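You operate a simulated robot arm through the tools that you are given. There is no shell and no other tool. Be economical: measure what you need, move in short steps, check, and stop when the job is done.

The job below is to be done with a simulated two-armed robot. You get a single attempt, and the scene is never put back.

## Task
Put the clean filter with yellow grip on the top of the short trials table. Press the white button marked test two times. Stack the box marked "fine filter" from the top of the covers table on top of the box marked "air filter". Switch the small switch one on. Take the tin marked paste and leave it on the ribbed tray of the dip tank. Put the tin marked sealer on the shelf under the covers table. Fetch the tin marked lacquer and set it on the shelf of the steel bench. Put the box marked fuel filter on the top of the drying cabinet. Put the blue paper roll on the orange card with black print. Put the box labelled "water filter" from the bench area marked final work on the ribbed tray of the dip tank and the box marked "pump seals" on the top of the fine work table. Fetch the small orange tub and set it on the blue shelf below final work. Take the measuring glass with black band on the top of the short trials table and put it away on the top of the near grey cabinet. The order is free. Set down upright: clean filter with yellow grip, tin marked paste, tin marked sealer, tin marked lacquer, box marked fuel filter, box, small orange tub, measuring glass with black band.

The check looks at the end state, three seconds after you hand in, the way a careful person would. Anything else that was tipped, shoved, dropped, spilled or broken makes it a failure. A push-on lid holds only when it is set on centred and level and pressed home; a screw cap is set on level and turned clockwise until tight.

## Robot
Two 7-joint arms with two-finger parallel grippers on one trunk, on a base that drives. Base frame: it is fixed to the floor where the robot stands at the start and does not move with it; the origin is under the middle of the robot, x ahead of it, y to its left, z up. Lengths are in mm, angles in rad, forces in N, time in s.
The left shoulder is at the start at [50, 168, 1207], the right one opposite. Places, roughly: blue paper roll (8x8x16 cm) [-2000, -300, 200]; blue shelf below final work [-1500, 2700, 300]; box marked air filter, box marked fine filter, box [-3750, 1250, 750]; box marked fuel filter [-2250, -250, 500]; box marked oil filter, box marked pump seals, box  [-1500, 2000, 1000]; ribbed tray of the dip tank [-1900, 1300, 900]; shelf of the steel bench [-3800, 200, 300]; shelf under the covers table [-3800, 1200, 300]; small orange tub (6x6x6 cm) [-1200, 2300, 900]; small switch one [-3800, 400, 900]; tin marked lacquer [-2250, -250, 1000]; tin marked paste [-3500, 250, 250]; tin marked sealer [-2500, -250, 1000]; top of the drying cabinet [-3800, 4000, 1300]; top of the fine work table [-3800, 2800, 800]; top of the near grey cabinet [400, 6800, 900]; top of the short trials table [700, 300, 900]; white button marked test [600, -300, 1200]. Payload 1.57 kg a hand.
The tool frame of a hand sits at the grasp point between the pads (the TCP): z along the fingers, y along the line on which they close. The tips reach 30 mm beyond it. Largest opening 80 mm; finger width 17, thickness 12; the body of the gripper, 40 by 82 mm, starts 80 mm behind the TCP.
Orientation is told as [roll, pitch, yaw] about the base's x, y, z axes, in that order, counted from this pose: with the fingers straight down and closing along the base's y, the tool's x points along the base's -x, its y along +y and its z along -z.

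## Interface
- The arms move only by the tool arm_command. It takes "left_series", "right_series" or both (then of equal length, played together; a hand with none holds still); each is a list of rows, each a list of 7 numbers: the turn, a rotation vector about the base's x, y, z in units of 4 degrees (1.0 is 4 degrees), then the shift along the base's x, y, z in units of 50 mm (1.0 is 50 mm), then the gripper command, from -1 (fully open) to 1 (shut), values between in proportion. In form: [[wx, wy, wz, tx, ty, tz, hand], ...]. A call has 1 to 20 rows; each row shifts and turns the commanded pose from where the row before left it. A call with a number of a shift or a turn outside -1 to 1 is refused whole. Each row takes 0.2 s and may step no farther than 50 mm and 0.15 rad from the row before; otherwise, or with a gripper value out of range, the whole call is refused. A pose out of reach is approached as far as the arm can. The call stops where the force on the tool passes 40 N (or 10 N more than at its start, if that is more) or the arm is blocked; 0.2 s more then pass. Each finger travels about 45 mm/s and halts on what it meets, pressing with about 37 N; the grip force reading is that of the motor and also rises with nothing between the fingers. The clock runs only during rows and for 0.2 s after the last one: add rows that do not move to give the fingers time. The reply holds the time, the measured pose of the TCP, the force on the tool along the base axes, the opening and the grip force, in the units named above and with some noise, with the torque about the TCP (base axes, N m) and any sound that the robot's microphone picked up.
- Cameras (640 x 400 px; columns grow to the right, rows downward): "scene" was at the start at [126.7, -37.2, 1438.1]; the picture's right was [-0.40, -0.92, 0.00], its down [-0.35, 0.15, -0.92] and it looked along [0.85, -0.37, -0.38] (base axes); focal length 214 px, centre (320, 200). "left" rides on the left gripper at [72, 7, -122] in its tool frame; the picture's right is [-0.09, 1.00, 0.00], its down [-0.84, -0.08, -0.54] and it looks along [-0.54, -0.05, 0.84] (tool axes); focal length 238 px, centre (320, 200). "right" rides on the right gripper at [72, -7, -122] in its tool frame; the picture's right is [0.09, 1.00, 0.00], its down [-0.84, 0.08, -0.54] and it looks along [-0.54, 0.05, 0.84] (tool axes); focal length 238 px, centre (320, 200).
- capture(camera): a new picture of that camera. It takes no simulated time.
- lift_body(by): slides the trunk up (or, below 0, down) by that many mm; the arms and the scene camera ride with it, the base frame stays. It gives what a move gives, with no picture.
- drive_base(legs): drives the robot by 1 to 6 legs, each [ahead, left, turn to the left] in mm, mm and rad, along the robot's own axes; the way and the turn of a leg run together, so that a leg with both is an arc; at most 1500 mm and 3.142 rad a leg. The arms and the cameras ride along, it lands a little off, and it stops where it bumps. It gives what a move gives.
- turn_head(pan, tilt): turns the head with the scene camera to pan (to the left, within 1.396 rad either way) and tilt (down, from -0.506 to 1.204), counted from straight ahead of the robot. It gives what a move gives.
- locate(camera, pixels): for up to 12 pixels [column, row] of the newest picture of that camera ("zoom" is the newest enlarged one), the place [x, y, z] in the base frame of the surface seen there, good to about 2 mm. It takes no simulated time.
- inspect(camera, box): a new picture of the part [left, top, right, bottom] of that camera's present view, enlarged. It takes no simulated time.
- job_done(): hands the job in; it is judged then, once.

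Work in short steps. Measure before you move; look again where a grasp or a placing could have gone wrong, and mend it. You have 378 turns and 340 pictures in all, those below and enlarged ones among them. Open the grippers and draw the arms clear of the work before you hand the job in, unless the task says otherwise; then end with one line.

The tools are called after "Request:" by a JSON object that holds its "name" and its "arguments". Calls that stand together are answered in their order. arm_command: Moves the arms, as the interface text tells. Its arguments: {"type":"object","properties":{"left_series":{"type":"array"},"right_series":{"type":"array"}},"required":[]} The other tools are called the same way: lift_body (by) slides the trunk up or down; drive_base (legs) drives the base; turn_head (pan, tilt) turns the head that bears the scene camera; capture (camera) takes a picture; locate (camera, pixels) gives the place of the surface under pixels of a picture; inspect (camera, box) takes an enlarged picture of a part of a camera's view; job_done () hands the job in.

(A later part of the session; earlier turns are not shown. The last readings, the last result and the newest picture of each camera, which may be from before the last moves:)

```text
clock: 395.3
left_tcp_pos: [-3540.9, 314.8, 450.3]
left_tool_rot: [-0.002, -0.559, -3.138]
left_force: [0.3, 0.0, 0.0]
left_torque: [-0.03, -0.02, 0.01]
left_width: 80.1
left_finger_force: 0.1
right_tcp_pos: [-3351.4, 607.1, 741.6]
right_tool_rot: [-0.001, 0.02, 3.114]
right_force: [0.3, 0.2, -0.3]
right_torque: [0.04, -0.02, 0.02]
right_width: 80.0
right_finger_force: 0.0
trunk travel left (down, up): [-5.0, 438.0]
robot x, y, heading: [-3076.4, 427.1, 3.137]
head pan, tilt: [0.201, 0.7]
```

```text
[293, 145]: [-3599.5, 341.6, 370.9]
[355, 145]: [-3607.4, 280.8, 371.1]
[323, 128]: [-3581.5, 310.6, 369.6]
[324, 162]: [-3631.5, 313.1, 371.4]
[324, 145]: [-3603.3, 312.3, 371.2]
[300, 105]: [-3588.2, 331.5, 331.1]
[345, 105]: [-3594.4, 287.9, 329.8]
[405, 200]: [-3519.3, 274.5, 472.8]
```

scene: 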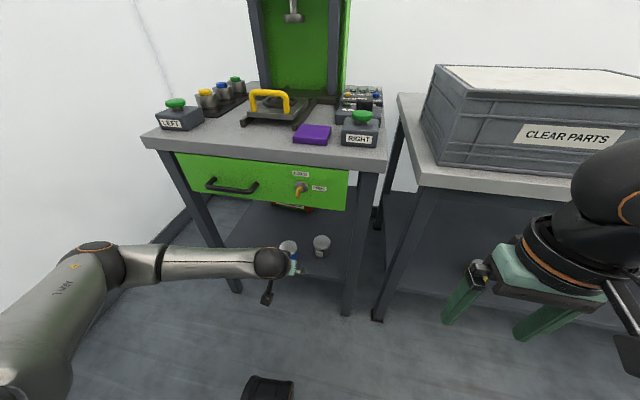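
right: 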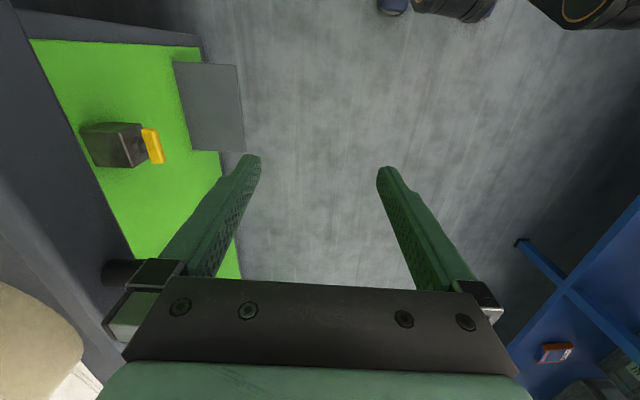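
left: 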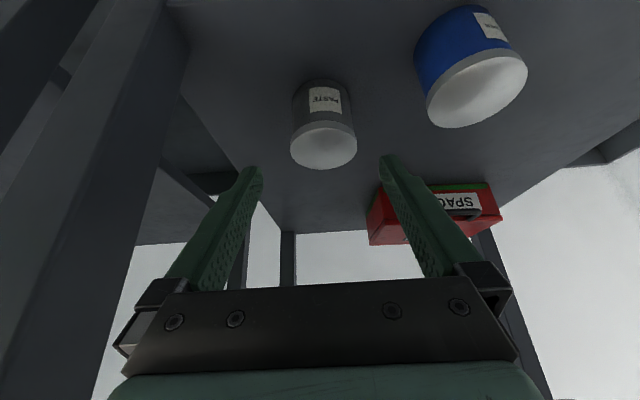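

Lid centre [-3609,311]. I check the red SPACERS box distance, then slide in.

Request:
{"name": "locate", "arguments": {"camera": "left", "pixels": [[378, 215], [375, 190], [380, 235], [470, 195]]}}

Request:
{"name": "arm_command", "arguments": {"left_series": [[0, 0, 0, -0.24, -0.07, 0, -1], [0, 0, 0, -0.35, 0, -0.56, -1], [0, 0, 0, -0.35, 0, -0.56, -1], [0, 0, 0, -0.35, 0, -0.56, -1], [0, 0, 0, 0, 0, 0, -1]]}}

Request:
{"name": "capture", "arguments": {"camera": "left"}}

```text
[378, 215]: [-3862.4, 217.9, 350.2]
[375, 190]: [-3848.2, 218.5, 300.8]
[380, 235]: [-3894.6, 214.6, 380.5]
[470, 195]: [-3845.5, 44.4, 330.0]
```

```text
clock: 396.5
left_tcp_pos: [-3605.7, 312.2, 366.1]
left_tool_rot: [-0.002, -0.556, -3.139]
left_force: [-0.4, -0.8, 0.0]
left_torque: [-0.04, 0.01, 0.02]
left_width: 79.9
left_finger_force: 0.1
right_tcp_pos: [-3350.3, 607.6, 742.0]
right_tool_rot: [0.0, 0.02, 3.113]
right_force: [-0.5, -0.2, -0.3]
right_torque: [-0.01, -0.01, 0.02]
right_width: 80.1
right_finger_force: 0.0
trunk travel left (down, up): [-5.0, 438.0]
robot x, y, heading: [-3068.2, 429.6, 3.137]
head pan, tilt: [0.201, 0.7]
```

```text
180 pictures are left
```

left: 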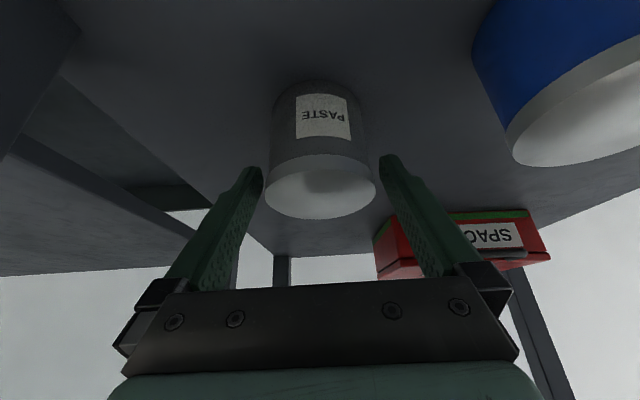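

Red box is far back. Last step in, close, and lift.

Request:
{"name": "arm_command", "arguments": {"left_series": [[0, 0, 0, -0.34, 0, -0.54, -1], [0, 0, 0, 0, 0, 0, -1], [0, 0, 0, 0, 0, 0, 1], [0, 0, 0, 0, 0, 0, 1], [0, 0, 0, 0, 0, 0, 1], [0, 0, 0, 0, 0, 0, 1], [0, 0, 0, 0, 0, 0.1, 1], [0, 0, 0, 0, 0, 0.2, 1], [0, 0, 0, 0, 0, 0.3, 1], [0, 0, 0, 0, 0, 0.4, 1], [0, 0, 0, 0, 0, 0, 1]]}}

Request:
{"name": "capture", "arguments": {"camera": "left"}}

```text
clock: 398.9
left_tcp_pos: [-3622.2, 310.8, 388.8]
left_tool_rot: [-0.003, -0.558, -3.137]
left_force: [-0.3, -0.1, -2.5]
left_torque: [0.05, 0.01, -0.01]
left_width: 66.8
left_finger_force: 37.2
right_tcp_pos: [-3350.7, 607.6, 741.8]
right_tool_rot: [-0.001, 0.021, 3.113]
right_force: [-0.3, 0.6, -0.8]
right_torque: [-0.01, 0.01, -0.02]
right_width: 80.2
right_finger_force: 0.0
trunk travel left (down, up): [-5.0, 438.0]
robot x, y, heading: [-3072.9, 431.1, 3.136]
head pan, tilt: [0.201, 0.7]
```

```text
179 pictures are left
```

left: 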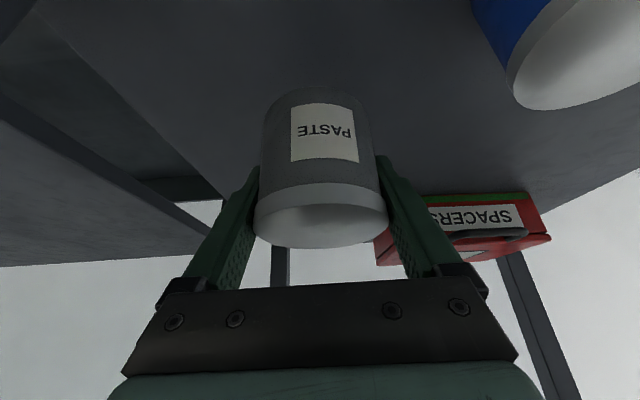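

Held with lid. I back out, raise the trunk 350 mm and the hand, then head to the west side of the dip tank.

Request:
{"name": "drive_base", "arguments": {"legs": [[-320, 0, 0]]}}

Request:
{"name": "lift_body", "arguments": {"by": 350}}

Request:
{"name": "arm_command", "arguments": {"left_series": [[0, 0, 0, 0, 0, 0.8, 1], [0, 0, 0, 0, 0, 0.9, 1], [0, 0, 0, 0, 0, 0.9, 1], [0, 0, 0, 0, 0, 0.9, 1], [0, 0, 0, 0, 0, 0.9, 1]]}}

Request:
{"name": "drive_base", "arguments": {"legs": [[0, 0, -3.136], [200, 884, 0]]}}

Request:
{"name": "turn_head", "arguments": {"pan": 0.15, "tilt": 0.6}}

Request:
{"name": "capture", "arguments": {"camera": "scene"}}

```text
clock: 401.0
left_tcp_pos: [-3302.9, 309.4, 390.6]
left_tool_rot: [-0.003, -0.559, -3.138]
left_force: [-0.5, 0.0, -2.2]
left_torque: [0.0, 0.02, -0.02]
left_width: 66.8
left_finger_force: 36.8
right_tcp_pos: [-3032.0, 606.0, 743.0]
right_tool_rot: [-0.001, 0.021, 3.112]
right_force: [0.7, -1.1, 0.4]
right_torque: [0.0, -0.02, -0.02]
right_width: 80.1
right_finger_force: 0.1
trunk travel left (down, up): [-5.0, 438.0]
robot x, y, heading: [-2755.5, 425.4, 3.137]
head pan, tilt: [0.201, 0.7]
```

```text
clock: 404.4
left_tcp_pos: [-3303.7, 309.5, 740.8]
left_tool_rot: [-0.002, -0.559, -3.138]
left_force: [-0.6, -0.3, -2.1]
left_torque: [-0.01, 0.01, -0.01]
left_width: 66.6
left_finger_force: 37.1
right_tcp_pos: [-3032.2, 605.4, 1092.4]
right_tool_rot: [0.0, 0.022, 3.112]
right_force: [0.4, -0.7, 0.5]
right_torque: [0.01, 0.0, -0.05]
right_width: 79.8
right_finger_force: 0.0
trunk travel left (down, up): [-355.0, 88.0]
robot x, y, heading: [-2755.5, 427.3, 3.137]
head pan, tilt: [0.201, 0.7]
```

```text
clock: 405.6
left_tcp_pos: [-3302.1, 310.0, 959.4]
left_tool_rot: [0.0, -0.556, -3.139]
left_force: [0.0, 0.8, -2.9]
left_torque: [-0.03, 0.01, 0.0]
left_width: 66.8
left_finger_force: 36.8
right_tcp_pos: [-3031.1, 605.4, 1091.6]
right_tool_rot: [-0.002, 0.02, 3.113]
right_force: [0.1, -0.4, 0.5]
right_torque: [0.02, 0.01, 0.0]
right_width: 79.9
right_finger_force: 0.0
trunk travel left (down, up): [-355.0, 88.0]
robot x, y, heading: [-2753.1, 428.5, 3.136]
head pan, tilt: [0.201, 0.7]
```

```text
clock: 417.8
left_tcp_pos: [-1995.1, 1427.0, 959.5]
left_tool_rot: [-0.002, -0.558, -0.002]
left_force: [-0.1, -0.5, -1.7]
left_torque: [0.0, 0.0, 0.02]
left_width: 66.9
left_finger_force: 36.9
right_tcp_pos: [-2265.4, 1132.2, 1092.1]
right_tool_rot: [0.0, 0.022, -0.034]
right_force: [-0.7, 1.2, 0.5]
right_torque: [-0.01, 0.01, 0.01]
right_width: 80.0
right_finger_force: 0.0
trunk travel left (down, up): [-355.0, 88.0]
robot x, y, heading: [-2543.2, 1309.0, -0.011]
head pan, tilt: [0.201, 0.7]
```

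```text
clock: 418.5
left_tcp_pos: [-1995.5, 1426.6, 958.5]
left_tool_rot: [-0.001, -0.559, -0.001]
left_force: [0.7, 0.1, -1.9]
left_torque: [-0.01, -0.02, 0.02]
left_width: 66.8
left_finger_force: 37.8
right_tcp_pos: [-2265.5, 1132.4, 1092.8]
right_tool_rot: [0.0, 0.021, -0.036]
right_force: [0.0, -0.1, 0.2]
right_torque: [-0.01, 0.02, -0.01]
right_width: 79.9
right_finger_force: 0.1
trunk travel left (down, up): [-355.0, 88.0]
robot x, y, heading: [-2543.4, 1314.6, -0.013]
head pan, tilt: [0.15, 0.6]
```

```text
178 pictures are left
```

scene: 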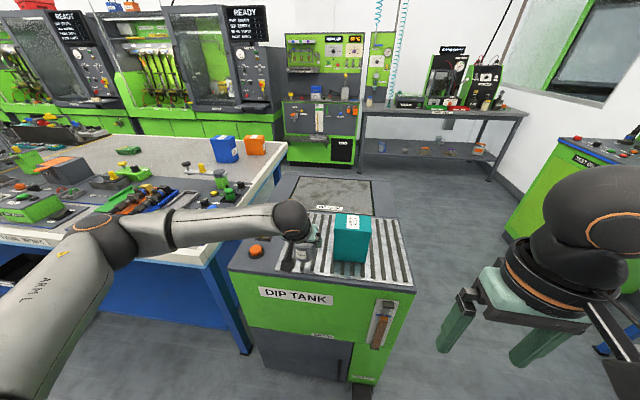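

I'm at the tank's west side with the tin above the tray. Drive 70 mm ahead and lower near the tray.

Request:
{"name": "drive_base", "arguments": {"legs": [[70, 0, 0.012]]}}

Request:
{"name": "arm_command", "arguments": {"left_series": [[0, 0, 0, 0, 0, -0.4, 1], [0, 0, 0, 0, 0, -0.3, 1], [0, 0, 0, 0, 0, -0.1, 1], [0, 0, 0, 0, 0, -0.06, 1], [0, 0, 0, 0, 0, -0.04, 1], [0, 0, 0, 0, 0, 0, 1]]}}

Request:
{"name": "inspect", "arguments": {"camera": "scene", "box": [220, 180, 440, 300]}}

```text
clock: 419.5
left_tcp_pos: [-1926.9, 1432.4, 958.3]
left_tool_rot: [0.0, -0.555, 0.01]
left_force: [0.8, 0.0, -1.5]
left_torque: [0.01, 0.0, 0.0]
left_width: 66.7
left_finger_force: 37.1
right_tcp_pos: [-2194.1, 1136.0, 1091.2]
right_tool_rot: [-0.001, 0.021, -0.02]
right_force: [0.6, -0.7, 0.2]
right_torque: [0.01, 0.02, 0.0]
right_width: 79.8
right_finger_force: 0.1
trunk travel left (down, up): [-355.0, 88.0]
robot x, y, heading: [-2475.6, 1313.8, 0.001]
head pan, tilt: [0.15, 0.6]
```

```text
clock: 420.9
left_tcp_pos: [-1928.5, 1434.7, 913.5]
left_tool_rot: [-0.003, -0.558, 0.01]
left_force: [-0.2, 0.4, -1.9]
left_torque: [-0.03, -0.01, 0.03]
left_width: 66.8
left_finger_force: 36.7
right_tcp_pos: [-2194.7, 1135.8, 1091.2]
right_tool_rot: [-0.001, 0.021, -0.02]
right_force: [-0.4, -0.2, -0.1]
right_torque: [0.02, -0.01, -0.01]
right_width: 80.2
right_finger_force: 0.0
trunk travel left (down, up): [-355.0, 88.0]
robot x, y, heading: [-2473.9, 1314.9, 0.003]
head pan, tilt: [0.15, 0.6]
```

```text
2.91 times, centred on (330, 240) of scene
```

zoom: 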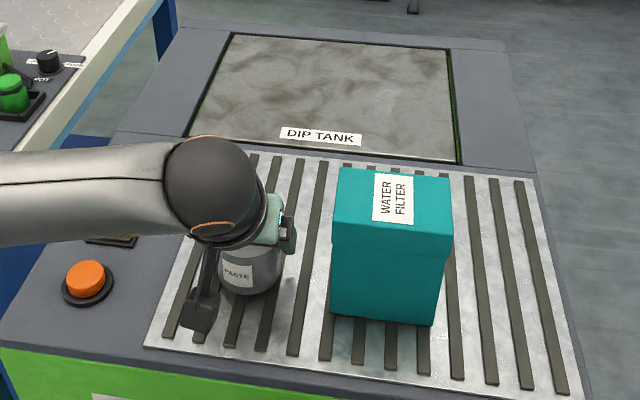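

Over the ribs, well inside. I lower the last millimetres to contact.

Request:
{"name": "arm_command", "arguments": {"left_series": [[0, 0, 0, 0, 0, -0.03, 1], [0, 0, 0, 0, 0, -0.03, 1], [0, 0, 0, 0, 0, -0.03, 1], [0, 0, 0, 0, 0, -0.03, 1], [0, 0, 0, 0, 0, 0, 1]]}}

```text
clock: 422.1
left_tcp_pos: [-1926.9, 1434.2, 908.3]
left_tool_rot: [-0.002, -0.562, 0.012]
left_force: [-1.3, -0.3, 3.9]
left_torque: [-0.02, 0.23, -0.01]
left_width: 66.7
left_finger_force: 36.6
right_tcp_pos: [-2196.1, 1135.5, 1093.5]
right_tool_rot: [-0.001, 0.019, -0.022]
right_force: [0.2, -0.3, -0.4]
right_torque: [0.0, 0.04, 0.01]
right_width: 80.1
right_finger_force: 0.0
trunk travel left (down, up): [-355.0, 88.0]
robot x, y, heading: [-2475.0, 1312.1, 0.004]
head pan, tilt: [0.15, 0.6]
```

Contact. Release and withdraw.

Request:
{"name": "arm_command", "arguments": {"left_series": [[0, 0, 0, 0, 0, 0, 0], [0, 0, 0, 0, 0, 0, -1], [0, 0, 0, 0, 0, 0, -1], [0, 0, 0, -0.25, 0, 0.4, -1], [0, 0, 0, -0.25, 0, 0.4, -1], [0, 0, 0, -0.25, 0, 0.4, -1], [0, 0, 0, -0.25, 0, 0.4, -1], [0, 0, 0, -0.25, 0, 0.4, -1]]}}

Request:
{"name": "inspect", "arguments": {"camera": "scene", "box": [220, 160, 440, 300]}}

```text
clock: 423.9
left_tcp_pos: [-1990.9, 1433.4, 1008.4]
left_tool_rot: [0.0, -0.559, 0.011]
left_force: [-0.6, -0.6, -0.1]
left_torque: [0.01, 0.01, 0.0]
left_width: 79.9
left_finger_force: 0.0
right_tcp_pos: [-2195.3, 1135.3, 1091.6]
right_tool_rot: [0.001, 0.022, -0.022]
right_force: [1.0, 0.5, -0.1]
right_torque: [0.04, 0.0, -0.02]
right_width: 80.0
right_finger_force: 0.1
trunk travel left (down, up): [-355.0, 88.0]
robot x, y, heading: [-2477.8, 1312.0, 0.0]
head pan, tilt: [0.15, 0.6]
```

```text
2.86 times, centred on (330, 230) of scene
```

zoom: 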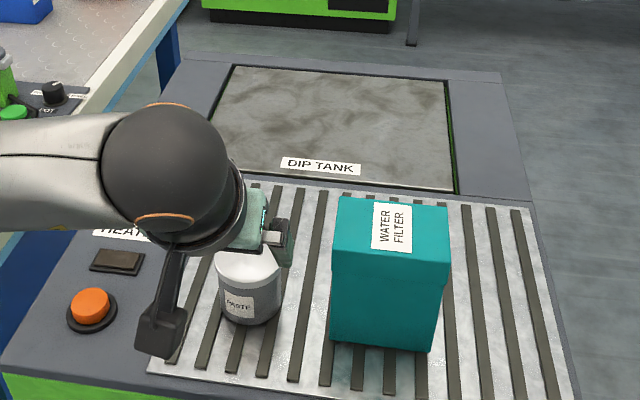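

Paste placed. Next the SEALER: back off, turn to face the rack and approach it with the same 32° hand tilt.

Request:
{"name": "drive_base", "arguments": {"legs": [[-150, 0, 0], [0, 0, -1.571], [980, 112, 0]]}}

Request:
{"name": "capture", "arguments": {"camera": "left"}}

Request:
{"name": "turn_head", "arguments": {"pan": 0.0, "tilt": 0.6}}

Request:
{"name": "capture", "arguments": {"camera": "scene"}}

```text
clock: 433.9
left_tcp_pos: [-2397.0, -169.2, 1008.2]
left_tool_rot: [-0.002, -0.559, -1.566]
left_force: [-0.2, 0.0, 0.2]
left_torque: [0.0, -0.01, 0.01]
left_width: 79.9
left_finger_force: 0.1
right_tcp_pos: [-2693.3, 37.5, 1091.5]
right_tool_rot: [0.0, 0.021, -1.601]
right_force: [0.1, 0.6, 0.4]
right_torque: [0.02, 0.0, -0.02]
right_width: 80.0
right_finger_force: 0.1
trunk travel left (down, up): [-355.0, 88.0]
robot x, y, heading: [-2514.5, 314.8, -1.573]
head pan, tilt: [0.15, 0.6]
```

```text
175 pictures are left
```

left: 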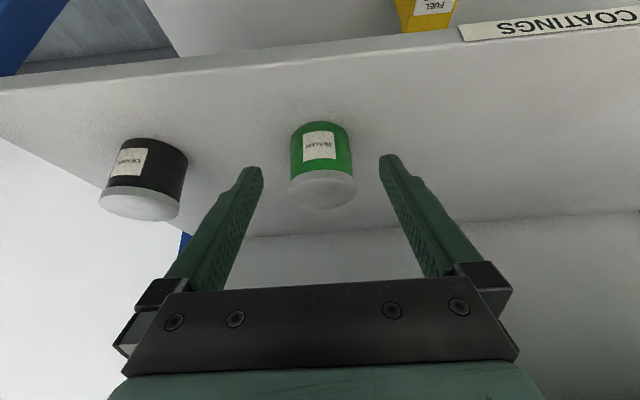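

```text
clock: 434.6
left_tcp_pos: [-2397.7, -168.9, 1008.5]
left_tool_rot: [-0.002, -0.559, -1.566]
left_force: [-1.1, 0.4, 0.9]
left_torque: [0.03, 0.03, 0.01]
left_width: 80.2
left_finger_force: 0.0
right_tcp_pos: [-2694.4, 37.3, 1091.6]
right_tool_rot: [-0.001, 0.021, -1.602]
right_force: [0.2, 0.0, -0.2]
right_torque: [0.0, -0.02, -0.04]
right_width: 80.2
right_finger_force: 0.1
trunk travel left (down, up): [-355.0, 88.0]
robot x, y, heading: [-2516.9, 312.9, -1.573]
head pan, tilt: [0.0, 0.6]
```

```text
174 pictures are left
```

scene: 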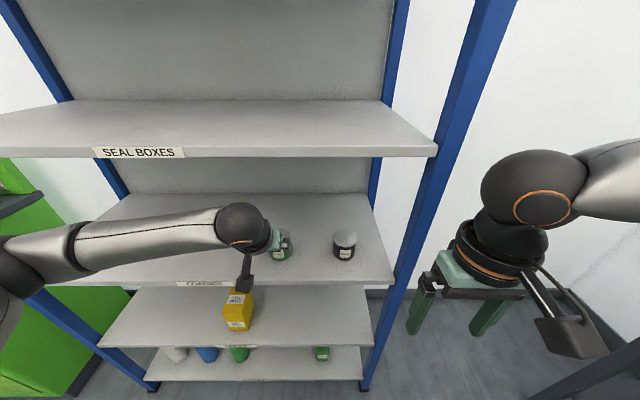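

Aligned well. I measure the sealer's lid.

Request:
{"name": "locate", "arguments": {"camera": "left", "pixels": [[291, 188], [354, 188], [322, 172], [322, 205], [322, 190]]}}

```text
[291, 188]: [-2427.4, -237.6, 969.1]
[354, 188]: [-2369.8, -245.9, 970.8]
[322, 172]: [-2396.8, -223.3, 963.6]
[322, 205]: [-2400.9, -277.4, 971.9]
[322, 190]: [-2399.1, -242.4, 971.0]
```

Lid centre [-2398,-255]. Pre-shift slightly high, then slide in, close, lift.

Request:
{"name": "arm_command", "arguments": {"left_series": [[0, 0, 0, 0, -0.2, 0.4, -1], [0, 0, 0, 0, -0.65, 0, -1], [0, 0, 0, 0, -0.38, -0.6, -1], [0, 0, 0, 0, -0.38, -0.6, -1], [0, 0, 0, 0, -0.38, -0.6, -1], [0, 0, 0, 0, 0, 0, -1]]}}

Request:
{"name": "capture", "arguments": {"camera": "left"}}

```text
clock: 436.0
left_tcp_pos: [-2396.4, -268.4, 938.4]
left_tool_rot: [0.0, -0.558, -1.568]
left_force: [-0.2, 0.3, 0.2]
left_torque: [0.03, 0.0, -0.01]
left_width: 79.9
left_finger_force: 0.1
right_tcp_pos: [-2693.7, 38.0, 1092.4]
right_tool_rot: [0.0, 0.021, -1.599]
right_force: [1.1, 0.0, -0.8]
right_torque: [0.0, 0.0, 0.01]
right_width: 79.8
right_finger_force: 0.0
trunk travel left (down, up): [-355.0, 88.0]
robot x, y, heading: [-2519.1, 311.5, -1.575]
head pan, tilt: [0.0, 0.6]
```

```text
173 pictures are left
```

left: 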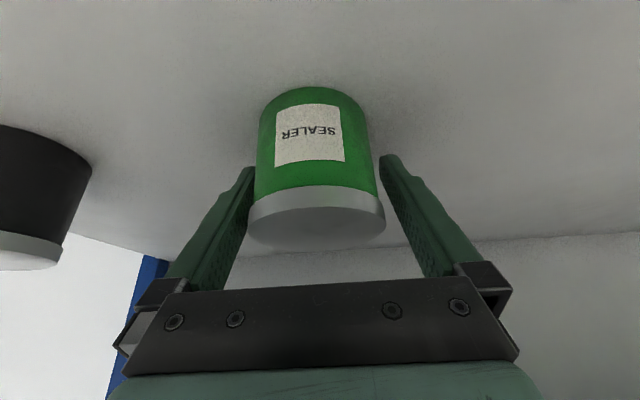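

Good. Close, lift, back away, turn to -x, lower trunk and hand, and drive to in front of the covers table.

Request:
{"name": "arm_command", "arguments": {"left_series": [[0, 0, 0, 0, 0, 0, 1], [0, 0, 0, 0, 0, 0, 1], [0, 0, 0, 0, 0, 0, 1], [0, 0, 0, 0, 0, 0, 1], [0, 0, 0, 0, 0, 0.1, 1], [0, 0, 0, 0, 0, 0.2, 1], [0, 0, 0, 0, 0, 0.5, 1], [0, 0, 0, 0, 0, 0, 1]]}}

Request:
{"name": "capture", "arguments": {"camera": "left"}}

Request:
{"name": "drive_base", "arguments": {"legs": [[-260, 0, 0], [0, 0, -1.567]]}}

Request:
{"name": "lift_body", "arguments": {"by": -350}}

Request:
{"name": "drive_base", "arguments": {"legs": [[400, -840, 0]]}}

```text
clock: 437.8
left_tcp_pos: [-2397.1, -266.4, 978.0]
left_tool_rot: [-0.001, -0.556, -1.567]
left_force: [-0.8, 0.5, -2.2]
left_torque: [-0.01, -0.03, 0.01]
left_width: 66.8
left_finger_force: 37.1
right_tcp_pos: [-2693.1, 37.6, 1092.9]
right_tool_rot: [-0.001, 0.02, -1.602]
right_force: [-0.6, -0.2, 0.4]
right_torque: [-0.03, 0.02, 0.01]
right_width: 79.9
right_finger_force: 0.1
trunk travel left (down, up): [-355.0, 88.0]
robot x, y, heading: [-2520.0, 316.2, -1.57]
head pan, tilt: [0.0, 0.6]
```

```text
172 pictures are left
```

left: 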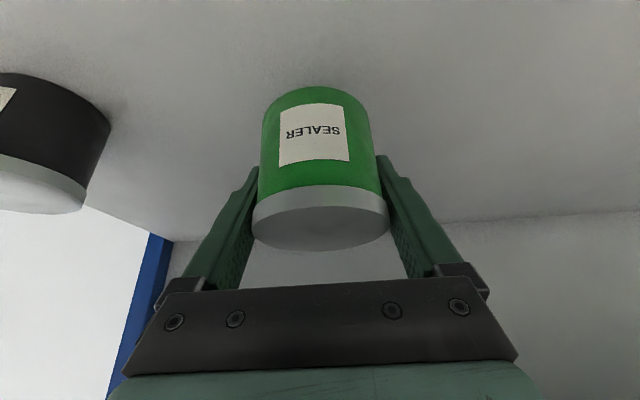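

```text
clock: 443.4
left_tcp_pos: [-3093.1, 438.0, 978.4]
left_tool_rot: [-0.003, -0.56, -3.106]
left_force: [0.1, -0.3, -2.0]
left_torque: [0.03, 0.0, -0.02]
left_width: 67.2
left_finger_force: 37.0
right_tcp_pos: [-2799.8, 746.3, 1092.6]
right_tool_rot: [0.001, 0.022, -3.138]
right_force: [0.2, 0.2, -1.1]
right_torque: [-0.03, 0.0, -0.01]
right_width: 80.1
right_finger_force: 0.0
trunk travel left (down, up): [-355.0, 88.0]
robot x, y, heading: [-2515.0, 578.6, -3.115]
head pan, tilt: [0.0, 0.6]
```

```text
clock: 446.8
left_tcp_pos: [-3093.4, 438.4, 628.6]
left_tool_rot: [-0.001, -0.558, -3.105]
left_force: [-0.4, 0.0, -1.9]
left_torque: [0.02, -0.01, -0.01]
left_width: 67.5
left_finger_force: 36.7
right_tcp_pos: [-2798.8, 745.5, 742.6]
right_tool_rot: [0.002, 0.02, -3.137]
right_force: [0.9, -0.5, -0.3]
right_torque: [-0.01, -0.01, 0.06]
right_width: 79.9
right_finger_force: 0.0
trunk travel left (down, up): [-5.0, 438.0]
robot x, y, heading: [-2512.6, 577.1, -3.111]
head pan, tilt: [0.0, 0.6]
```

```text
clock: 451.8
left_tcp_pos: [-3515.7, 1291.2, 628.9]
left_tool_rot: [-0.001, -0.557, -3.121]
left_force: [0.1, 1.5, -2.0]
left_torque: [0.02, 0.0, 0.02]
left_width: 67.3
left_finger_force: 36.7
right_tcp_pos: [-3216.2, 1593.3, 744.2]
right_tool_rot: [0.0, 0.02, 3.131]
right_force: [0.5, 0.0, 0.0]
right_torque: [0.0, -0.01, 0.03]
right_width: 79.9
right_finger_force: 0.1
trunk travel left (down, up): [-5.0, 438.0]
robot x, y, heading: [-2937.6, 1415.9, -3.13]
head pan, tilt: [0.0, 0.6]
```

At the covers table front. I lower the hand to ≈430 and look.

Request:
{"name": "arm_command", "arguments": {"left_series": [[0, 0, 0, 0.3, 0, -0.8, 1], [0, 0, 0, 0.3, 0, -0.8, 1], [0, 0, 0, 0.3, 0, -0.8, 1], [0, 0, 0, 0.3, 0, -0.8, 1], [0, 0, 0, 0.2, 0, -0.8, 1], [0, 0, 0, 0, 0, 0, 1]]}}

Request:
{"name": "turn_head", "arguments": {"pan": 0.2, "tilt": 0.7}}

Request:
{"name": "capture", "arguments": {"camera": "scene"}}

Request:
{"name": "capture", "arguments": {"camera": "left"}}

```text
clock: 453.1
left_tcp_pos: [-3444.5, 1289.2, 427.6]
left_tool_rot: [-0.002, -0.56, -3.122]
left_force: [0.5, 0.2, -2.5]
left_torque: [0.02, 0.01, 0.0]
left_width: 67.3
left_finger_force: 36.8
right_tcp_pos: [-3216.5, 1594.3, 741.3]
right_tool_rot: [0.0, 0.02, 3.13]
right_force: [-0.3, 0.0, 0.6]
right_torque: [0.0, -0.02, 0.0]
right_width: 80.0
right_finger_force: 0.1
trunk travel left (down, up): [-5.0, 438.0]
robot x, y, heading: [-2936.1, 1416.5, -3.123]
head pan, tilt: [0.0, 0.6]
```

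```text
clock: 453.9
left_tcp_pos: [-3444.3, 1290.1, 429.3]
left_tool_rot: [-0.002, -0.559, -3.12]
left_force: [0.6, -0.1, -1.3]
left_torque: [0.01, 0.04, -0.02]
left_width: 67.4
left_finger_force: 37.1
right_tcp_pos: [-3215.8, 1592.3, 741.8]
right_tool_rot: [-0.001, 0.021, 3.13]
right_force: [0.6, 0.4, -0.1]
right_torque: [-0.01, -0.04, -0.02]
right_width: 80.1
right_finger_force: 0.0
trunk travel left (down, up): [-5.0, 438.0]
robot x, y, heading: [-2931.7, 1414.9, -3.127]
head pan, tilt: [0.201, 0.7]
```

```text
171 pictures are left
```

scene: 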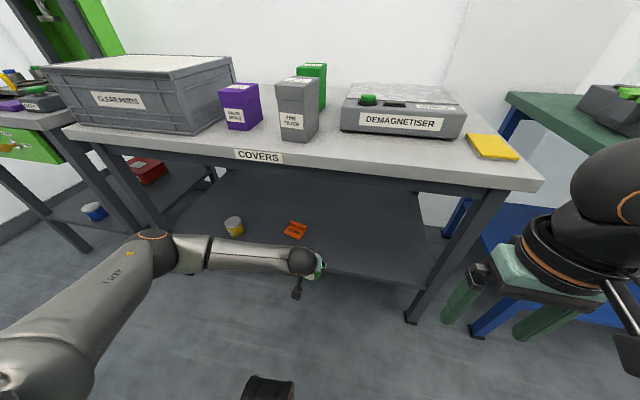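

```text
170 pictures are left
```

left: 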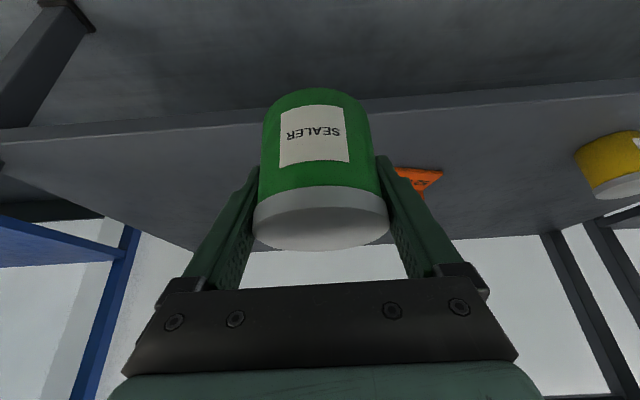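

The spot at [-3585,1290] is free. Drive ahead 140 and lower.

Request:
{"name": "drive_base", "arguments": {"legs": [[140, 0, 0]]}}

Request:
{"name": "arm_command", "arguments": {"left_series": [[0, 0, 0, 0, 0, -0.5, 1], [0, 0, 0, 0, 0, -0.6, 1], [0, 0, 0, 0, 0, -0.5, 1], [0, 0, 0, 0, 0, -0.06, 1], [0, 0, 0, 0, 0, -0.04, 1], [0, 0, 0, 0, 0, -0.03, 1], [0, 0, 0, 0, 0, 0, 1]]}}

```text
clock: 455.2
left_tcp_pos: [-3585.5, 1287.9, 429.8]
left_tool_rot: [-0.002, -0.559, -3.122]
left_force: [0.5, 0.2, -1.4]
left_torque: [0.01, 0.04, -0.01]
left_width: 67.4
left_finger_force: 36.6
right_tcp_pos: [-3356.7, 1590.8, 742.3]
right_tool_rot: [0.0, 0.021, 3.132]
right_force: [0.6, 0.2, 0.9]
right_torque: [0.01, -0.05, 0.01]
right_width: 80.0
right_finger_force: 0.1
trunk travel left (down, up): [-5.0, 438.0]
robot x, y, heading: [-3078.3, 1418.1, -3.124]
head pan, tilt: [0.201, 0.7]
```

```text
clock: 456.8
left_tcp_pos: [-3584.5, 1288.3, 341.9]
left_tool_rot: [-0.001, -0.557, -3.121]
left_force: [0.6, -0.4, -1.6]
left_torque: [-0.01, 0.0, 0.01]
left_width: 67.5
left_finger_force: 37.6
right_tcp_pos: [-3357.2, 1591.5, 742.7]
right_tool_rot: [0.0, 0.023, 3.13]
right_force: [-0.2, -0.5, 0.0]
right_torque: [0.01, 0.02, 0.0]
right_width: 79.9
right_finger_force: 0.1
trunk travel left (down, up): [-5.0, 438.0]
robot x, y, heading: [-3075.4, 1417.9, -3.128]
head pan, tilt: [0.201, 0.7]
```

Request:
{"name": "arm_command", "arguments": {"left_series": [[0, 0, 0, 0, 0, -0.03, 1], [0, 0, 0, 0, 0, -0.03, 1], [0, 0, 0, 0, 0, -0.02, 1], [0, 0, 0, 0, 0, 0, 1]]}}

```text
clock: 457.8
left_tcp_pos: [-3586.0, 1289.0, 338.2]
left_tool_rot: [0.0, -0.557, -3.121]
left_force: [2.1, -1.3, 4.9]
left_torque: [0.02, -0.27, -0.05]
left_width: 67.3
left_finger_force: 36.8
right_tcp_pos: [-3356.3, 1591.2, 741.5]
right_tool_rot: [-0.001, 0.018, 3.13]
right_force: [0.5, 0.2, -0.5]
right_torque: [0.05, 0.01, 0.0]
right_width: 80.0
right_finger_force: 0.0
trunk travel left (down, up): [-5.0, 438.0]
robot x, y, heading: [-3074.1, 1416.9, -3.125]
head pan, tilt: [0.201, 0.7]
```

Contact. Release, withdraw, back out.

Request:
{"name": "arm_command", "arguments": {"left_series": [[0, 0, 0, 0, 0, 0, 0], [0, 0, 0, 0, 0, 0, -1], [0, 0, 0, 0, 0, 0, -1], [0, 0, 0, 0.25, 0, 0.4, -1], [0, 0, 0, 0.25, 0, 0.4, -1], [0, 0, 0, 0.25, 0, 0.4, -1], [0, 0, 0, 0.25, 0, 0.4, -1], [0, 0, 0, 0.25, 0, 0.4, -1]]}}

Request:
{"name": "capture", "arguments": {"camera": "left"}}

Request:
{"name": "drive_base", "arguments": {"legs": [[-200, 0, 0]]}}

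Request:
{"name": "lift_body", "arguments": {"by": 400}}

```text
clock: 459.6
left_tcp_pos: [-3522.2, 1288.1, 438.1]
left_tool_rot: [0.0, -0.558, -3.12]
left_force: [-0.4, 0.4, -0.7]
left_torque: [0.02, 0.0, 0.01]
left_width: 80.2
left_finger_force: 0.0
right_tcp_pos: [-3356.6, 1590.9, 743.1]
right_tool_rot: [0.001, 0.018, 3.133]
right_force: [-0.1, 0.2, -0.3]
right_torque: [0.0, -0.04, -0.02]
right_width: 79.8
right_finger_force: 0.1
trunk travel left (down, up): [-5.0, 438.0]
robot x, y, heading: [-3074.8, 1418.2, -3.13]
head pan, tilt: [0.201, 0.7]
```

```text
169 pictures are left
```

left: 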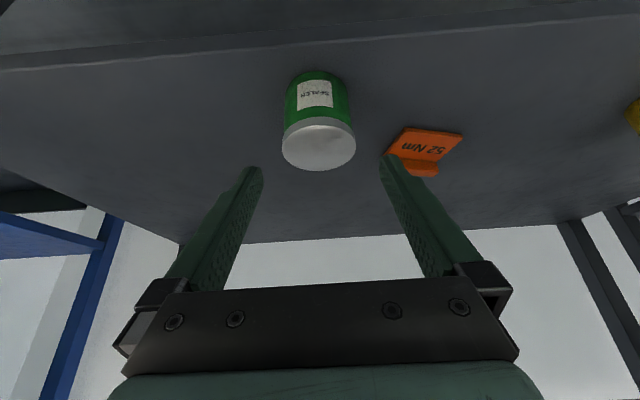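

```text
clock: 461.2
left_tcp_pos: [-3322.1, 1291.0, 436.9]
left_tool_rot: [-0.003, -0.557, -3.121]
left_force: [0.2, 0.4, 0.1]
left_torque: [0.0, 0.0, 0.03]
left_width: 79.9
left_finger_force: 0.0
right_tcp_pos: [-3155.1, 1594.8, 743.1]
right_tool_rot: [-0.001, 0.021, 3.129]
right_force: [-0.5, 0.0, 0.3]
right_torque: [-0.01, 0.0, -0.03]
right_width: 80.1
right_finger_force: 0.1
trunk travel left (down, up): [-5.0, 438.0]
robot x, y, heading: [-2870.9, 1418.1, -3.132]
head pan, tilt: [0.201, 0.7]
```

```text
clock: 465.1
left_tcp_pos: [-3320.4, 1292.5, 836.4]
left_tool_rot: [-0.001, -0.558, -3.122]
left_force: [0.0, -1.0, 0.1]
left_torque: [0.0, 0.0, -0.01]
left_width: 79.9
left_finger_force: 0.0
right_tcp_pos: [-3154.7, 1593.7, 1142.3]
right_tool_rot: [0.001, 0.021, 3.129]
right_force: [0.6, -0.8, 1.0]
right_torque: [-0.02, -0.03, 0.01]
right_width: 80.1
right_finger_force: 0.0
trunk travel left (down, up): [-405.0, 38.0]
robot x, y, heading: [-2872.0, 1418.3, -3.13]
head pan, tilt: [0.201, 0.7]
```

Sealer placed upright. Now the boxes on the covers table: I raise the left hand and zoom to measure FINE FILTER and AIR FILTER; also zoom on the orange 52 Nm card.

Request:
{"name": "arm_command", "arguments": {"left_series": [[0, 0, 0, 0.6, -0.5, 0.5, -1], [0, 0, 0, 0.6, -0.5, 0.6, -1], [0, 0, 0, 0, -0.7, 0.6, -1], [0, 0, 0, 0, -0.7, 0.6, -1], [0, 0, 0, 0, -0.7, 0.6, -1], [0, 0, 0, 0, 0, 0.8, -1], [0, 0, 0, 0, 0, 0.8, -1]]}}

Request:
{"name": "turn_head", "arguments": {"pan": 0.2, "tilt": 0.6}}

Request:
{"name": "capture", "arguments": {"camera": "scene"}}

Request:
{"name": "inspect", "arguments": {"camera": "scene", "box": [200, 140, 440, 300]}}

```text
clock: 466.6
left_tcp_pos: [-3259.7, 1134.6, 1062.7]
left_tool_rot: [-0.001, -0.556, -3.122]
left_force: [-0.8, 0.4, -0.9]
left_torque: [-0.04, -0.02, 0.03]
left_width: 80.0
left_finger_force: 0.0
right_tcp_pos: [-3154.3, 1593.5, 1142.5]
right_tool_rot: [0.001, 0.021, 3.129]
right_force: [0.0, 0.0, -0.2]
right_torque: [0.01, 0.04, 0.01]
right_width: 80.1
right_finger_force: 0.1
trunk travel left (down, up): [-405.0, 38.0]
robot x, y, heading: [-2873.1, 1422.1, -3.132]
head pan, tilt: [0.201, 0.7]
```

```text
clock: 467.3
left_tcp_pos: [-3260.4, 1134.8, 1061.3]
left_tool_rot: [-0.002, -0.558, -3.122]
left_force: [0.3, 0.4, 1.2]
left_torque: [0.0, -0.01, 0.0]
left_width: 79.9
left_finger_force: 0.2
right_tcp_pos: [-3154.8, 1593.4, 1141.8]
right_tool_rot: [-0.001, 0.019, 3.129]
right_force: [0.2, 0.0, 0.2]
right_torque: [0.0, 0.02, 0.02]
right_width: 80.0
right_finger_force: 0.0
trunk travel left (down, up): [-405.0, 38.0]
robot x, y, heading: [-2872.6, 1419.6, -3.131]
head pan, tilt: [0.201, 0.6]
```

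```text
168 pictures are left
```

scene: 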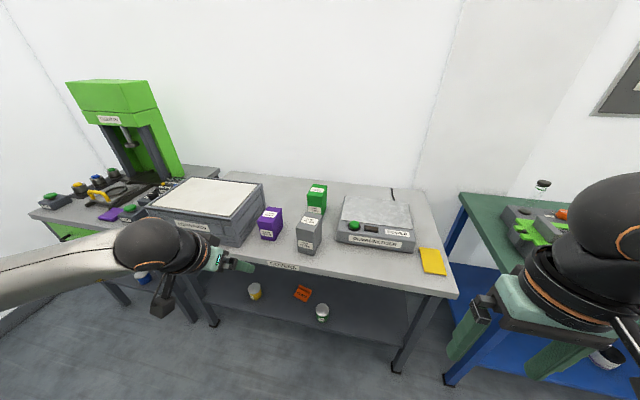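

```text
2.50 times, centred on (320, 220) of scene
```

zoom: 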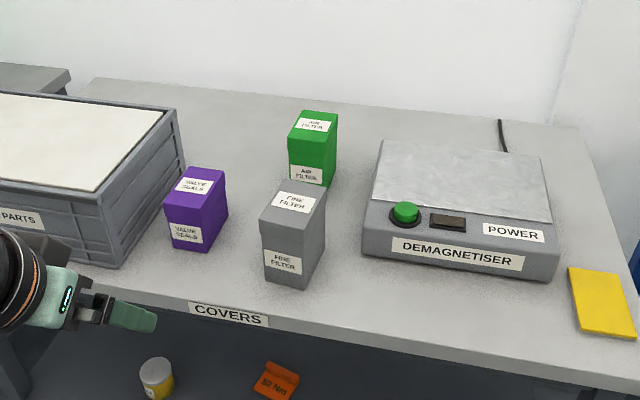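

Request:
{"name": "locate", "arguments": {"camera": "zoom", "pixels": [[268, 285], [300, 285], [318, 240], [295, 205], [265, 225], [310, 230], [322, 190], [292, 150], [322, 155], [335, 130], [312, 120], [295, 125]]}}

Request:
{"name": "inspect", "arguments": {"camera": "scene", "box": [280, 270, 340, 320]}}

```text
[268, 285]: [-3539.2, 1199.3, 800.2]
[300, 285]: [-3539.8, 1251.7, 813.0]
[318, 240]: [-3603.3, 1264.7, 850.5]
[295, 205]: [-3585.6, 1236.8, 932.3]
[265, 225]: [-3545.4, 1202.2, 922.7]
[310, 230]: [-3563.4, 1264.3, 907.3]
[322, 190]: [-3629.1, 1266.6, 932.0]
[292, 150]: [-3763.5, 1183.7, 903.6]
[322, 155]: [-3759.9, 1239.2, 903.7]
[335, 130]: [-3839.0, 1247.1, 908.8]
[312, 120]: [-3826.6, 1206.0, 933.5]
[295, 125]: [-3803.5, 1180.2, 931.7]
```

```text
8.00 times, centred on (310, 295) of scene
```

zoom: 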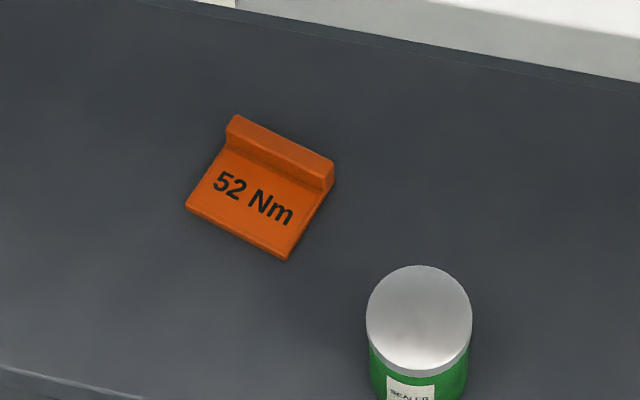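

FINE FILTER: x -3540..-3630, y 1200–1265, z 800–932. AIR FILTER: x -3762..-3850, y 1183–1243, top 932. I lower the trunk 200 mm, position, and bring the left hand to 64° tilt in front of FINE FILTER.

Request:
{"name": "lift_body", "arguments": {"by": -200}}

Request:
{"name": "drive_base", "arguments": {"legs": [[98, 38, -0.011]]}}

Request:
{"name": "arm_command", "arguments": {"left_series": [[0, 1, 0, 0, 0.34, 0, -1], [0, 1, 0, 0, 0.34, 0, -1], [0, 1, 0, 0, 0.34, 0, -1], [0, 1, 0, -0.2, 0.34, 0, -1], [0, 1, 0, -0.4, 0.34, 0, -1], [0, 1, 0, -0.5, 0.34, 0, -1], [0, 1, 0, -0.5, 0.34, 0, -1], [0, 1, 0, -0.5, 0.34, 0, -1], [0, 0, 0, 0, 0, 0, -1]]}}

Request:
{"name": "capture", "arguments": {"camera": "left"}}

Request:
{"name": "capture", "arguments": {"camera": "scene"}}

```text
clock: 469.5
left_tcp_pos: [-3261.8, 1134.7, 863.2]
left_tool_rot: [-0.002, -0.559, -3.122]
left_force: [-0.4, -1.3, 0.2]
left_torque: [-0.01, 0.02, -0.02]
left_width: 80.1
left_finger_force: 0.1
right_tcp_pos: [-3154.2, 1593.7, 943.6]
right_tool_rot: [0.0, 0.018, 3.129]
right_force: [-0.3, -0.1, 0.0]
right_torque: [-0.02, 0.01, 0.01]
right_width: 79.9
right_finger_force: 0.1
trunk travel left (down, up): [-205.0, 238.0]
robot x, y, heading: [-2874.0, 1417.8, -3.131]
head pan, tilt: [0.201, 0.6]
```

```text
clock: 470.7
left_tcp_pos: [-3359.8, 1101.2, 861.1]
left_tool_rot: [-0.003, -0.556, -3.134]
left_force: [-0.1, -0.2, 0.5]
left_torque: [0.02, -0.01, -0.03]
left_width: 79.9
left_finger_force: 0.1
right_tcp_pos: [-3248.9, 1557.8, 942.7]
right_tool_rot: [0.001, 0.021, 3.12]
right_force: [-0.9, -1.1, -1.7]
right_torque: [0.0, -0.02, 0.01]
right_width: 80.1
right_finger_force: 0.0
trunk travel left (down, up): [-205.0, 238.0]
robot x, y, heading: [-2972.0, 1382.6, -3.142]
head pan, tilt: [0.201, 0.6]
```

```text
clock: 472.7
left_tcp_pos: [-3487.1, 1236.8, 860.4]
left_tool_rot: [-0.013, -1.118, -3.125]
left_force: [0.1, -0.1, -1.0]
left_torque: [-0.04, -0.02, 0.02]
left_width: 80.3
left_finger_force: 0.1
left hand out of reach, approached as far as the arm can: row 2, 3
right_tcp_pos: [-3248.4, 1559.3, 942.4]
right_tool_rot: [0.001, 0.021, 3.12]
right_force: [0.5, 0.2, 0.6]
right_torque: [-0.01, 0.0, 0.01]
right_width: 80.0
right_finger_force: 0.0
trunk travel left (down, up): [-205.0, 238.0]
robot x, y, heading: [-2971.6, 1381.7, -3.139]
head pan, tilt: [0.201, 0.6]
```

```text
165 pictures are left
```

left: 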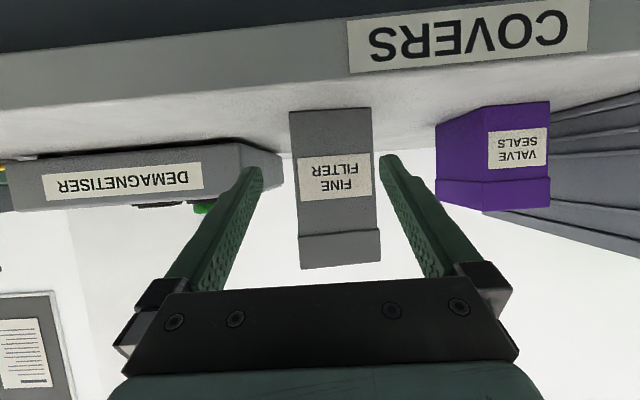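

```text
164 pictures are left
```

scene: 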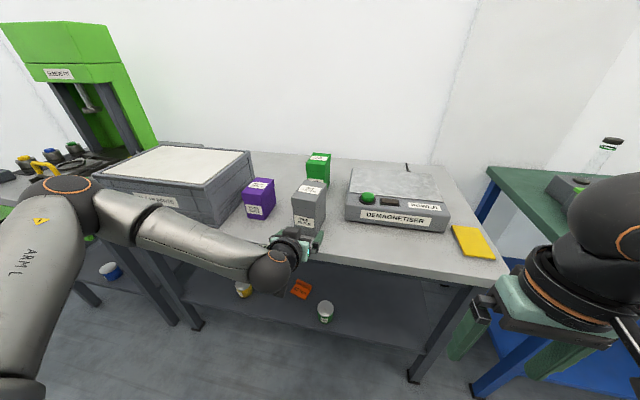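

Request:
{"name": "locate", "arguments": {"camera": "left", "pixels": [[293, 150], [370, 150], [300, 215], [375, 215], [330, 140], [335, 225]]}}

```text
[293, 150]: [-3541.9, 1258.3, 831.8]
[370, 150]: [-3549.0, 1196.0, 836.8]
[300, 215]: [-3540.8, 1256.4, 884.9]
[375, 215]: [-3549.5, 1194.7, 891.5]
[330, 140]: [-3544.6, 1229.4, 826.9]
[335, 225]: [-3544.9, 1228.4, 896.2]
```

FINE FILTER is yawed ≈0.11. I rotate the hand to match, shift, advance around it, and close.

Request:
{"name": "arm_command", "arguments": {"left_series": [[0, 0, -0.9, 0, -0.16, -0.17, -1], [0, 0, -0.9, 0, -0.16, -0.17, -1], [0, 0, 0, -0.5, 0.056, 0, -1], [0, 0, 0, -0.5, 0.056, 0, -1], [0, 0, 0, -0.5, 0.056, 0, -1], [0, 0, 0, -0.5, 0.056, 0, -1], [0, 0, 0, 0, 0, 0, -1]]}}

Request:
{"name": "capture", "arguments": {"camera": "left"}}

```text
clock: 474.3
left_tcp_pos: [-3585.9, 1267.2, 860.8]
left_tool_rot: [-0.011, -1.117, 3.032]
left_force: [0.7, -0.8, 0.1]
left_torque: [-0.04, 0.04, 0.05]
left_width: 80.0
left_finger_force: 0.1
left hand out of reach, approached as far as the arm can: row 1, 2
right_tcp_pos: [-3249.6, 1559.1, 942.7]
right_tool_rot: [0.0, 0.018, 3.118]
right_force: [-0.4, 0.1, 0.4]
right_torque: [0.02, 0.02, -0.01]
right_width: 80.0
right_finger_force: 0.1
trunk travel left (down, up): [-205.0, 238.0]
robot x, y, heading: [-2968.1, 1383.4, -3.139]
head pan, tilt: [0.201, 0.6]
```

```text
163 pictures are left
```

left: 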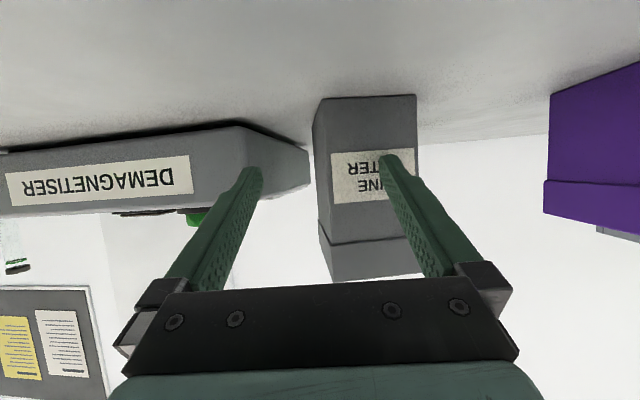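

The hand drifted sideways at a reach limit and the finger pushed the box back. I retreat and re-measure.

Request:
{"name": "arm_command", "arguments": {"left_series": [[0, 0, 0, 0.5, -0.05, 0, -1], [0, 0, 0, 0.5, -0.05, 0, -1], [0, 0, 0, 0.5, -0.05, 0, -1]]}}

Request:
{"name": "capture", "arguments": {"camera": "left"}}

Request:
{"name": "inspect", "arguments": {"camera": "scene", "box": [220, 130, 400, 260]}}

```text
clock: 475.1
left_tcp_pos: [-3511.8, 1259.5, 860.1]
left_tool_rot: [-0.007, -1.118, 3.028]
left_force: [-0.2, 0.3, -0.6]
left_torque: [0.02, 0.0, 0.02]
left_width: 80.0
left_finger_force: 0.0
right_tcp_pos: [-3248.8, 1560.4, 942.5]
right_tool_rot: [0.003, 0.019, 3.118]
right_force: [-0.1, 0.3, 0.8]
right_torque: [-0.04, 0.02, -0.02]
right_width: 80.2
right_finger_force: 0.1
trunk travel left (down, up): [-205.0, 238.0]
robot x, y, heading: [-2968.1, 1382.0, -3.14]
head pan, tilt: [0.201, 0.6]
```

```text
162 pictures are left
```

left: 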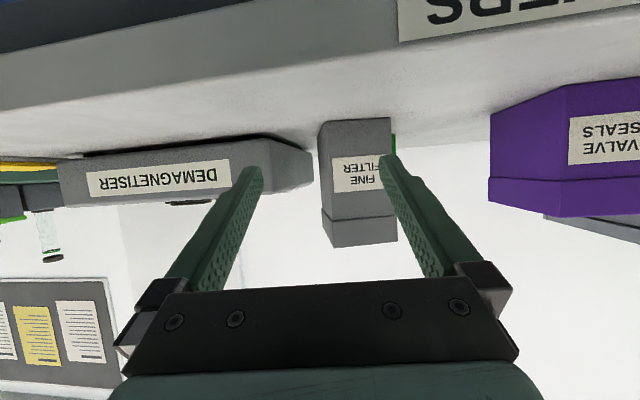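

```text
3.08 times, centred on (310, 195) of scene
```

zoom: 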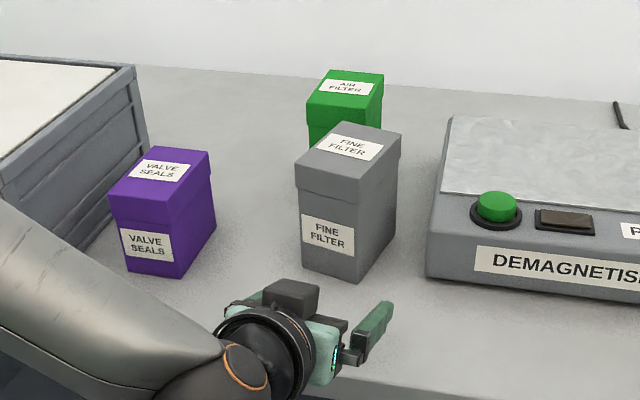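

Box moved back but is upright; AIR FILTER seems unmoved. I re-measure both.

Request:
{"name": "locate", "arguments": {"camera": "left", "pixels": [[325, 150], [385, 150], [330, 210], [385, 205], [355, 145], [350, 240]]}}

Request:
{"name": "locate", "arguments": {"camera": "zoom", "pixels": [[310, 110], [375, 100], [312, 130], [345, 75], [383, 85], [300, 240], [358, 270], [394, 220], [350, 140]]}}

```text
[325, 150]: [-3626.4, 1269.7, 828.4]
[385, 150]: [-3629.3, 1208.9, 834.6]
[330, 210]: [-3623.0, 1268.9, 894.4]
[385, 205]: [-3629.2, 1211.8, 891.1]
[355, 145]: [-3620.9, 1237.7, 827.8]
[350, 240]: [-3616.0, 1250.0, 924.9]
```

```text
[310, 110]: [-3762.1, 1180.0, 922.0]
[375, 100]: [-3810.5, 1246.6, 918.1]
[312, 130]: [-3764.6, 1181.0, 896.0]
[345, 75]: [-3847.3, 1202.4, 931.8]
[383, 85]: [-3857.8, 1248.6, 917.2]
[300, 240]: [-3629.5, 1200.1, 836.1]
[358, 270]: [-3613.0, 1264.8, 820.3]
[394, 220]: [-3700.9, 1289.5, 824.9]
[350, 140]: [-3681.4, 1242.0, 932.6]
```

FINE FILTER now: front centre ≈[-3621,1234], axis direction ≈2.87 rad. I lower the trunk 150 while raising the hand (easier reach) and match yaw.

Request:
{"name": "arm_command", "arguments": {"left_series": [[0, 0, -0.8, 0, 0, 0.7, -1], [0, 0, -0.8, 0, 0, 0.7, -1], [0, 0, -0.7, 0, 0, 0.7, -1], [0, 0, 0, 0, 0, 0.6, -1]]}}

Request:
{"name": "lift_body", "arguments": {"by": -150}}

Request:
{"name": "capture", "arguments": {"camera": "left"}}

```text
clock: 476.1
left_tcp_pos: [-3509.9, 1258.6, 995.3]
left_tool_rot: [-0.01, -1.116, 2.872]
left_force: [-0.4, -0.1, 0.6]
left_torque: [0.04, 0.01, 0.02]
left_width: 80.0
left_finger_force: 0.1
right_tcp_pos: [-3250.6, 1559.2, 942.6]
right_tool_rot: [-0.001, 0.019, 3.118]
right_force: [0.2, 0.1, -0.3]
right_torque: [-0.01, 0.01, 0.0]
right_width: 80.2
right_finger_force: 0.0
trunk travel left (down, up): [-205.0, 238.0]
robot x, y, heading: [-2967.0, 1379.0, -3.136]
head pan, tilt: [0.201, 0.6]
```

```text
clock: 477.8
left_tcp_pos: [-3510.9, 1257.4, 844.3]
left_tool_rot: [-0.012, -1.118, 2.874]
left_force: [-0.3, -0.2, 0.0]
left_torque: [-0.02, -0.01, 0.02]
left_width: 80.1
left_finger_force: 0.0
right_tcp_pos: [-3249.0, 1558.3, 793.0]
right_tool_rot: [0.0, 0.018, 3.118]
right_force: [0.1, -0.4, 0.2]
right_torque: [-0.01, 0.04, 0.02]
right_width: 80.0
right_finger_force: 0.0
trunk travel left (down, up): [-55.0, 388.0]
robot x, y, heading: [-2972.1, 1383.8, -3.137]
head pan, tilt: [0.201, 0.6]
```

```text
160 pictures are left
```

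left: 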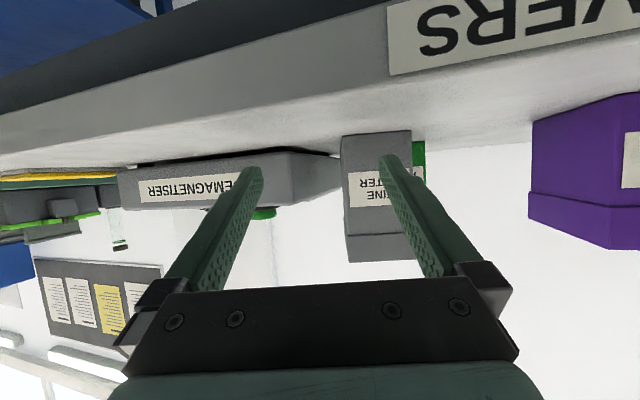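

I check the demagnetiser's near corner and shift the hand -53 mm in y onto the box axis.

Request:
{"name": "locate", "arguments": {"camera": "zoom", "pixels": [[430, 270], [432, 240], [445, 150]]}}

Request:
{"name": "arm_command", "arguments": {"left_series": [[0, 0, 0, 0, -0.53, 0, -0.85], [0, 0, 0, 0, -0.53, 0, -0.85], [0, 0, 0, 0, 0, 0, -0.85]]}}

Request:
{"name": "capture", "arguments": {"camera": "left"}}

```text
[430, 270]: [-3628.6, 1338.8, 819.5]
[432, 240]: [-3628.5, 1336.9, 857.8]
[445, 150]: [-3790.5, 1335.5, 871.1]
```

```text
clock: 478.6
left_tcp_pos: [-3510.3, 1204.6, 845.2]
left_tool_rot: [-0.011, -1.118, 2.871]
left_force: [0.5, -0.8, -0.8]
left_torque: [-0.01, -0.01, -0.03]
left_width: 74.0
left_finger_force: 0.0
right_tcp_pos: [-3250.0, 1558.4, 791.8]
right_tool_rot: [0.0, 0.022, 3.118]
right_force: [0.0, 0.1, 0.6]
right_torque: [-0.02, -0.02, -0.01]
right_width: 80.0
right_finger_force: 0.0
trunk travel left (down, up): [-55.0, 388.0]
robot x, y, heading: [-2966.8, 1383.1, -3.142]
head pan, tilt: [0.201, 0.6]
```

```text
159 pictures are left
```

left: 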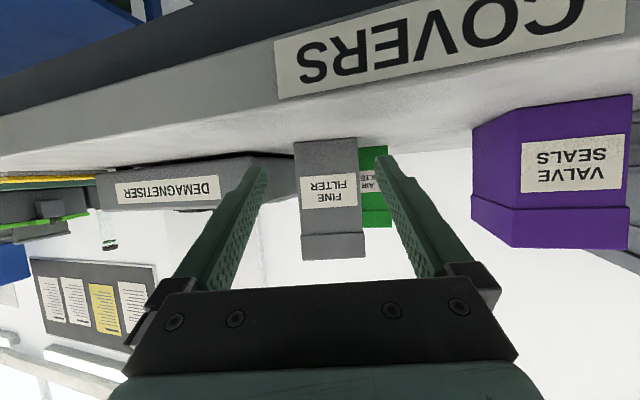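

Request:
{"name": "locate", "arguments": {"camera": "left", "pixels": [[298, 165], [356, 165], [304, 240], [362, 240], [328, 200]]}}

```text
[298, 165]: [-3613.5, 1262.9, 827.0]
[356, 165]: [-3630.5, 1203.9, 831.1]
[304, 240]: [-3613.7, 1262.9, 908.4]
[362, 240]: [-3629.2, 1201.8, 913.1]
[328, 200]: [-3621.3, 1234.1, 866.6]
```

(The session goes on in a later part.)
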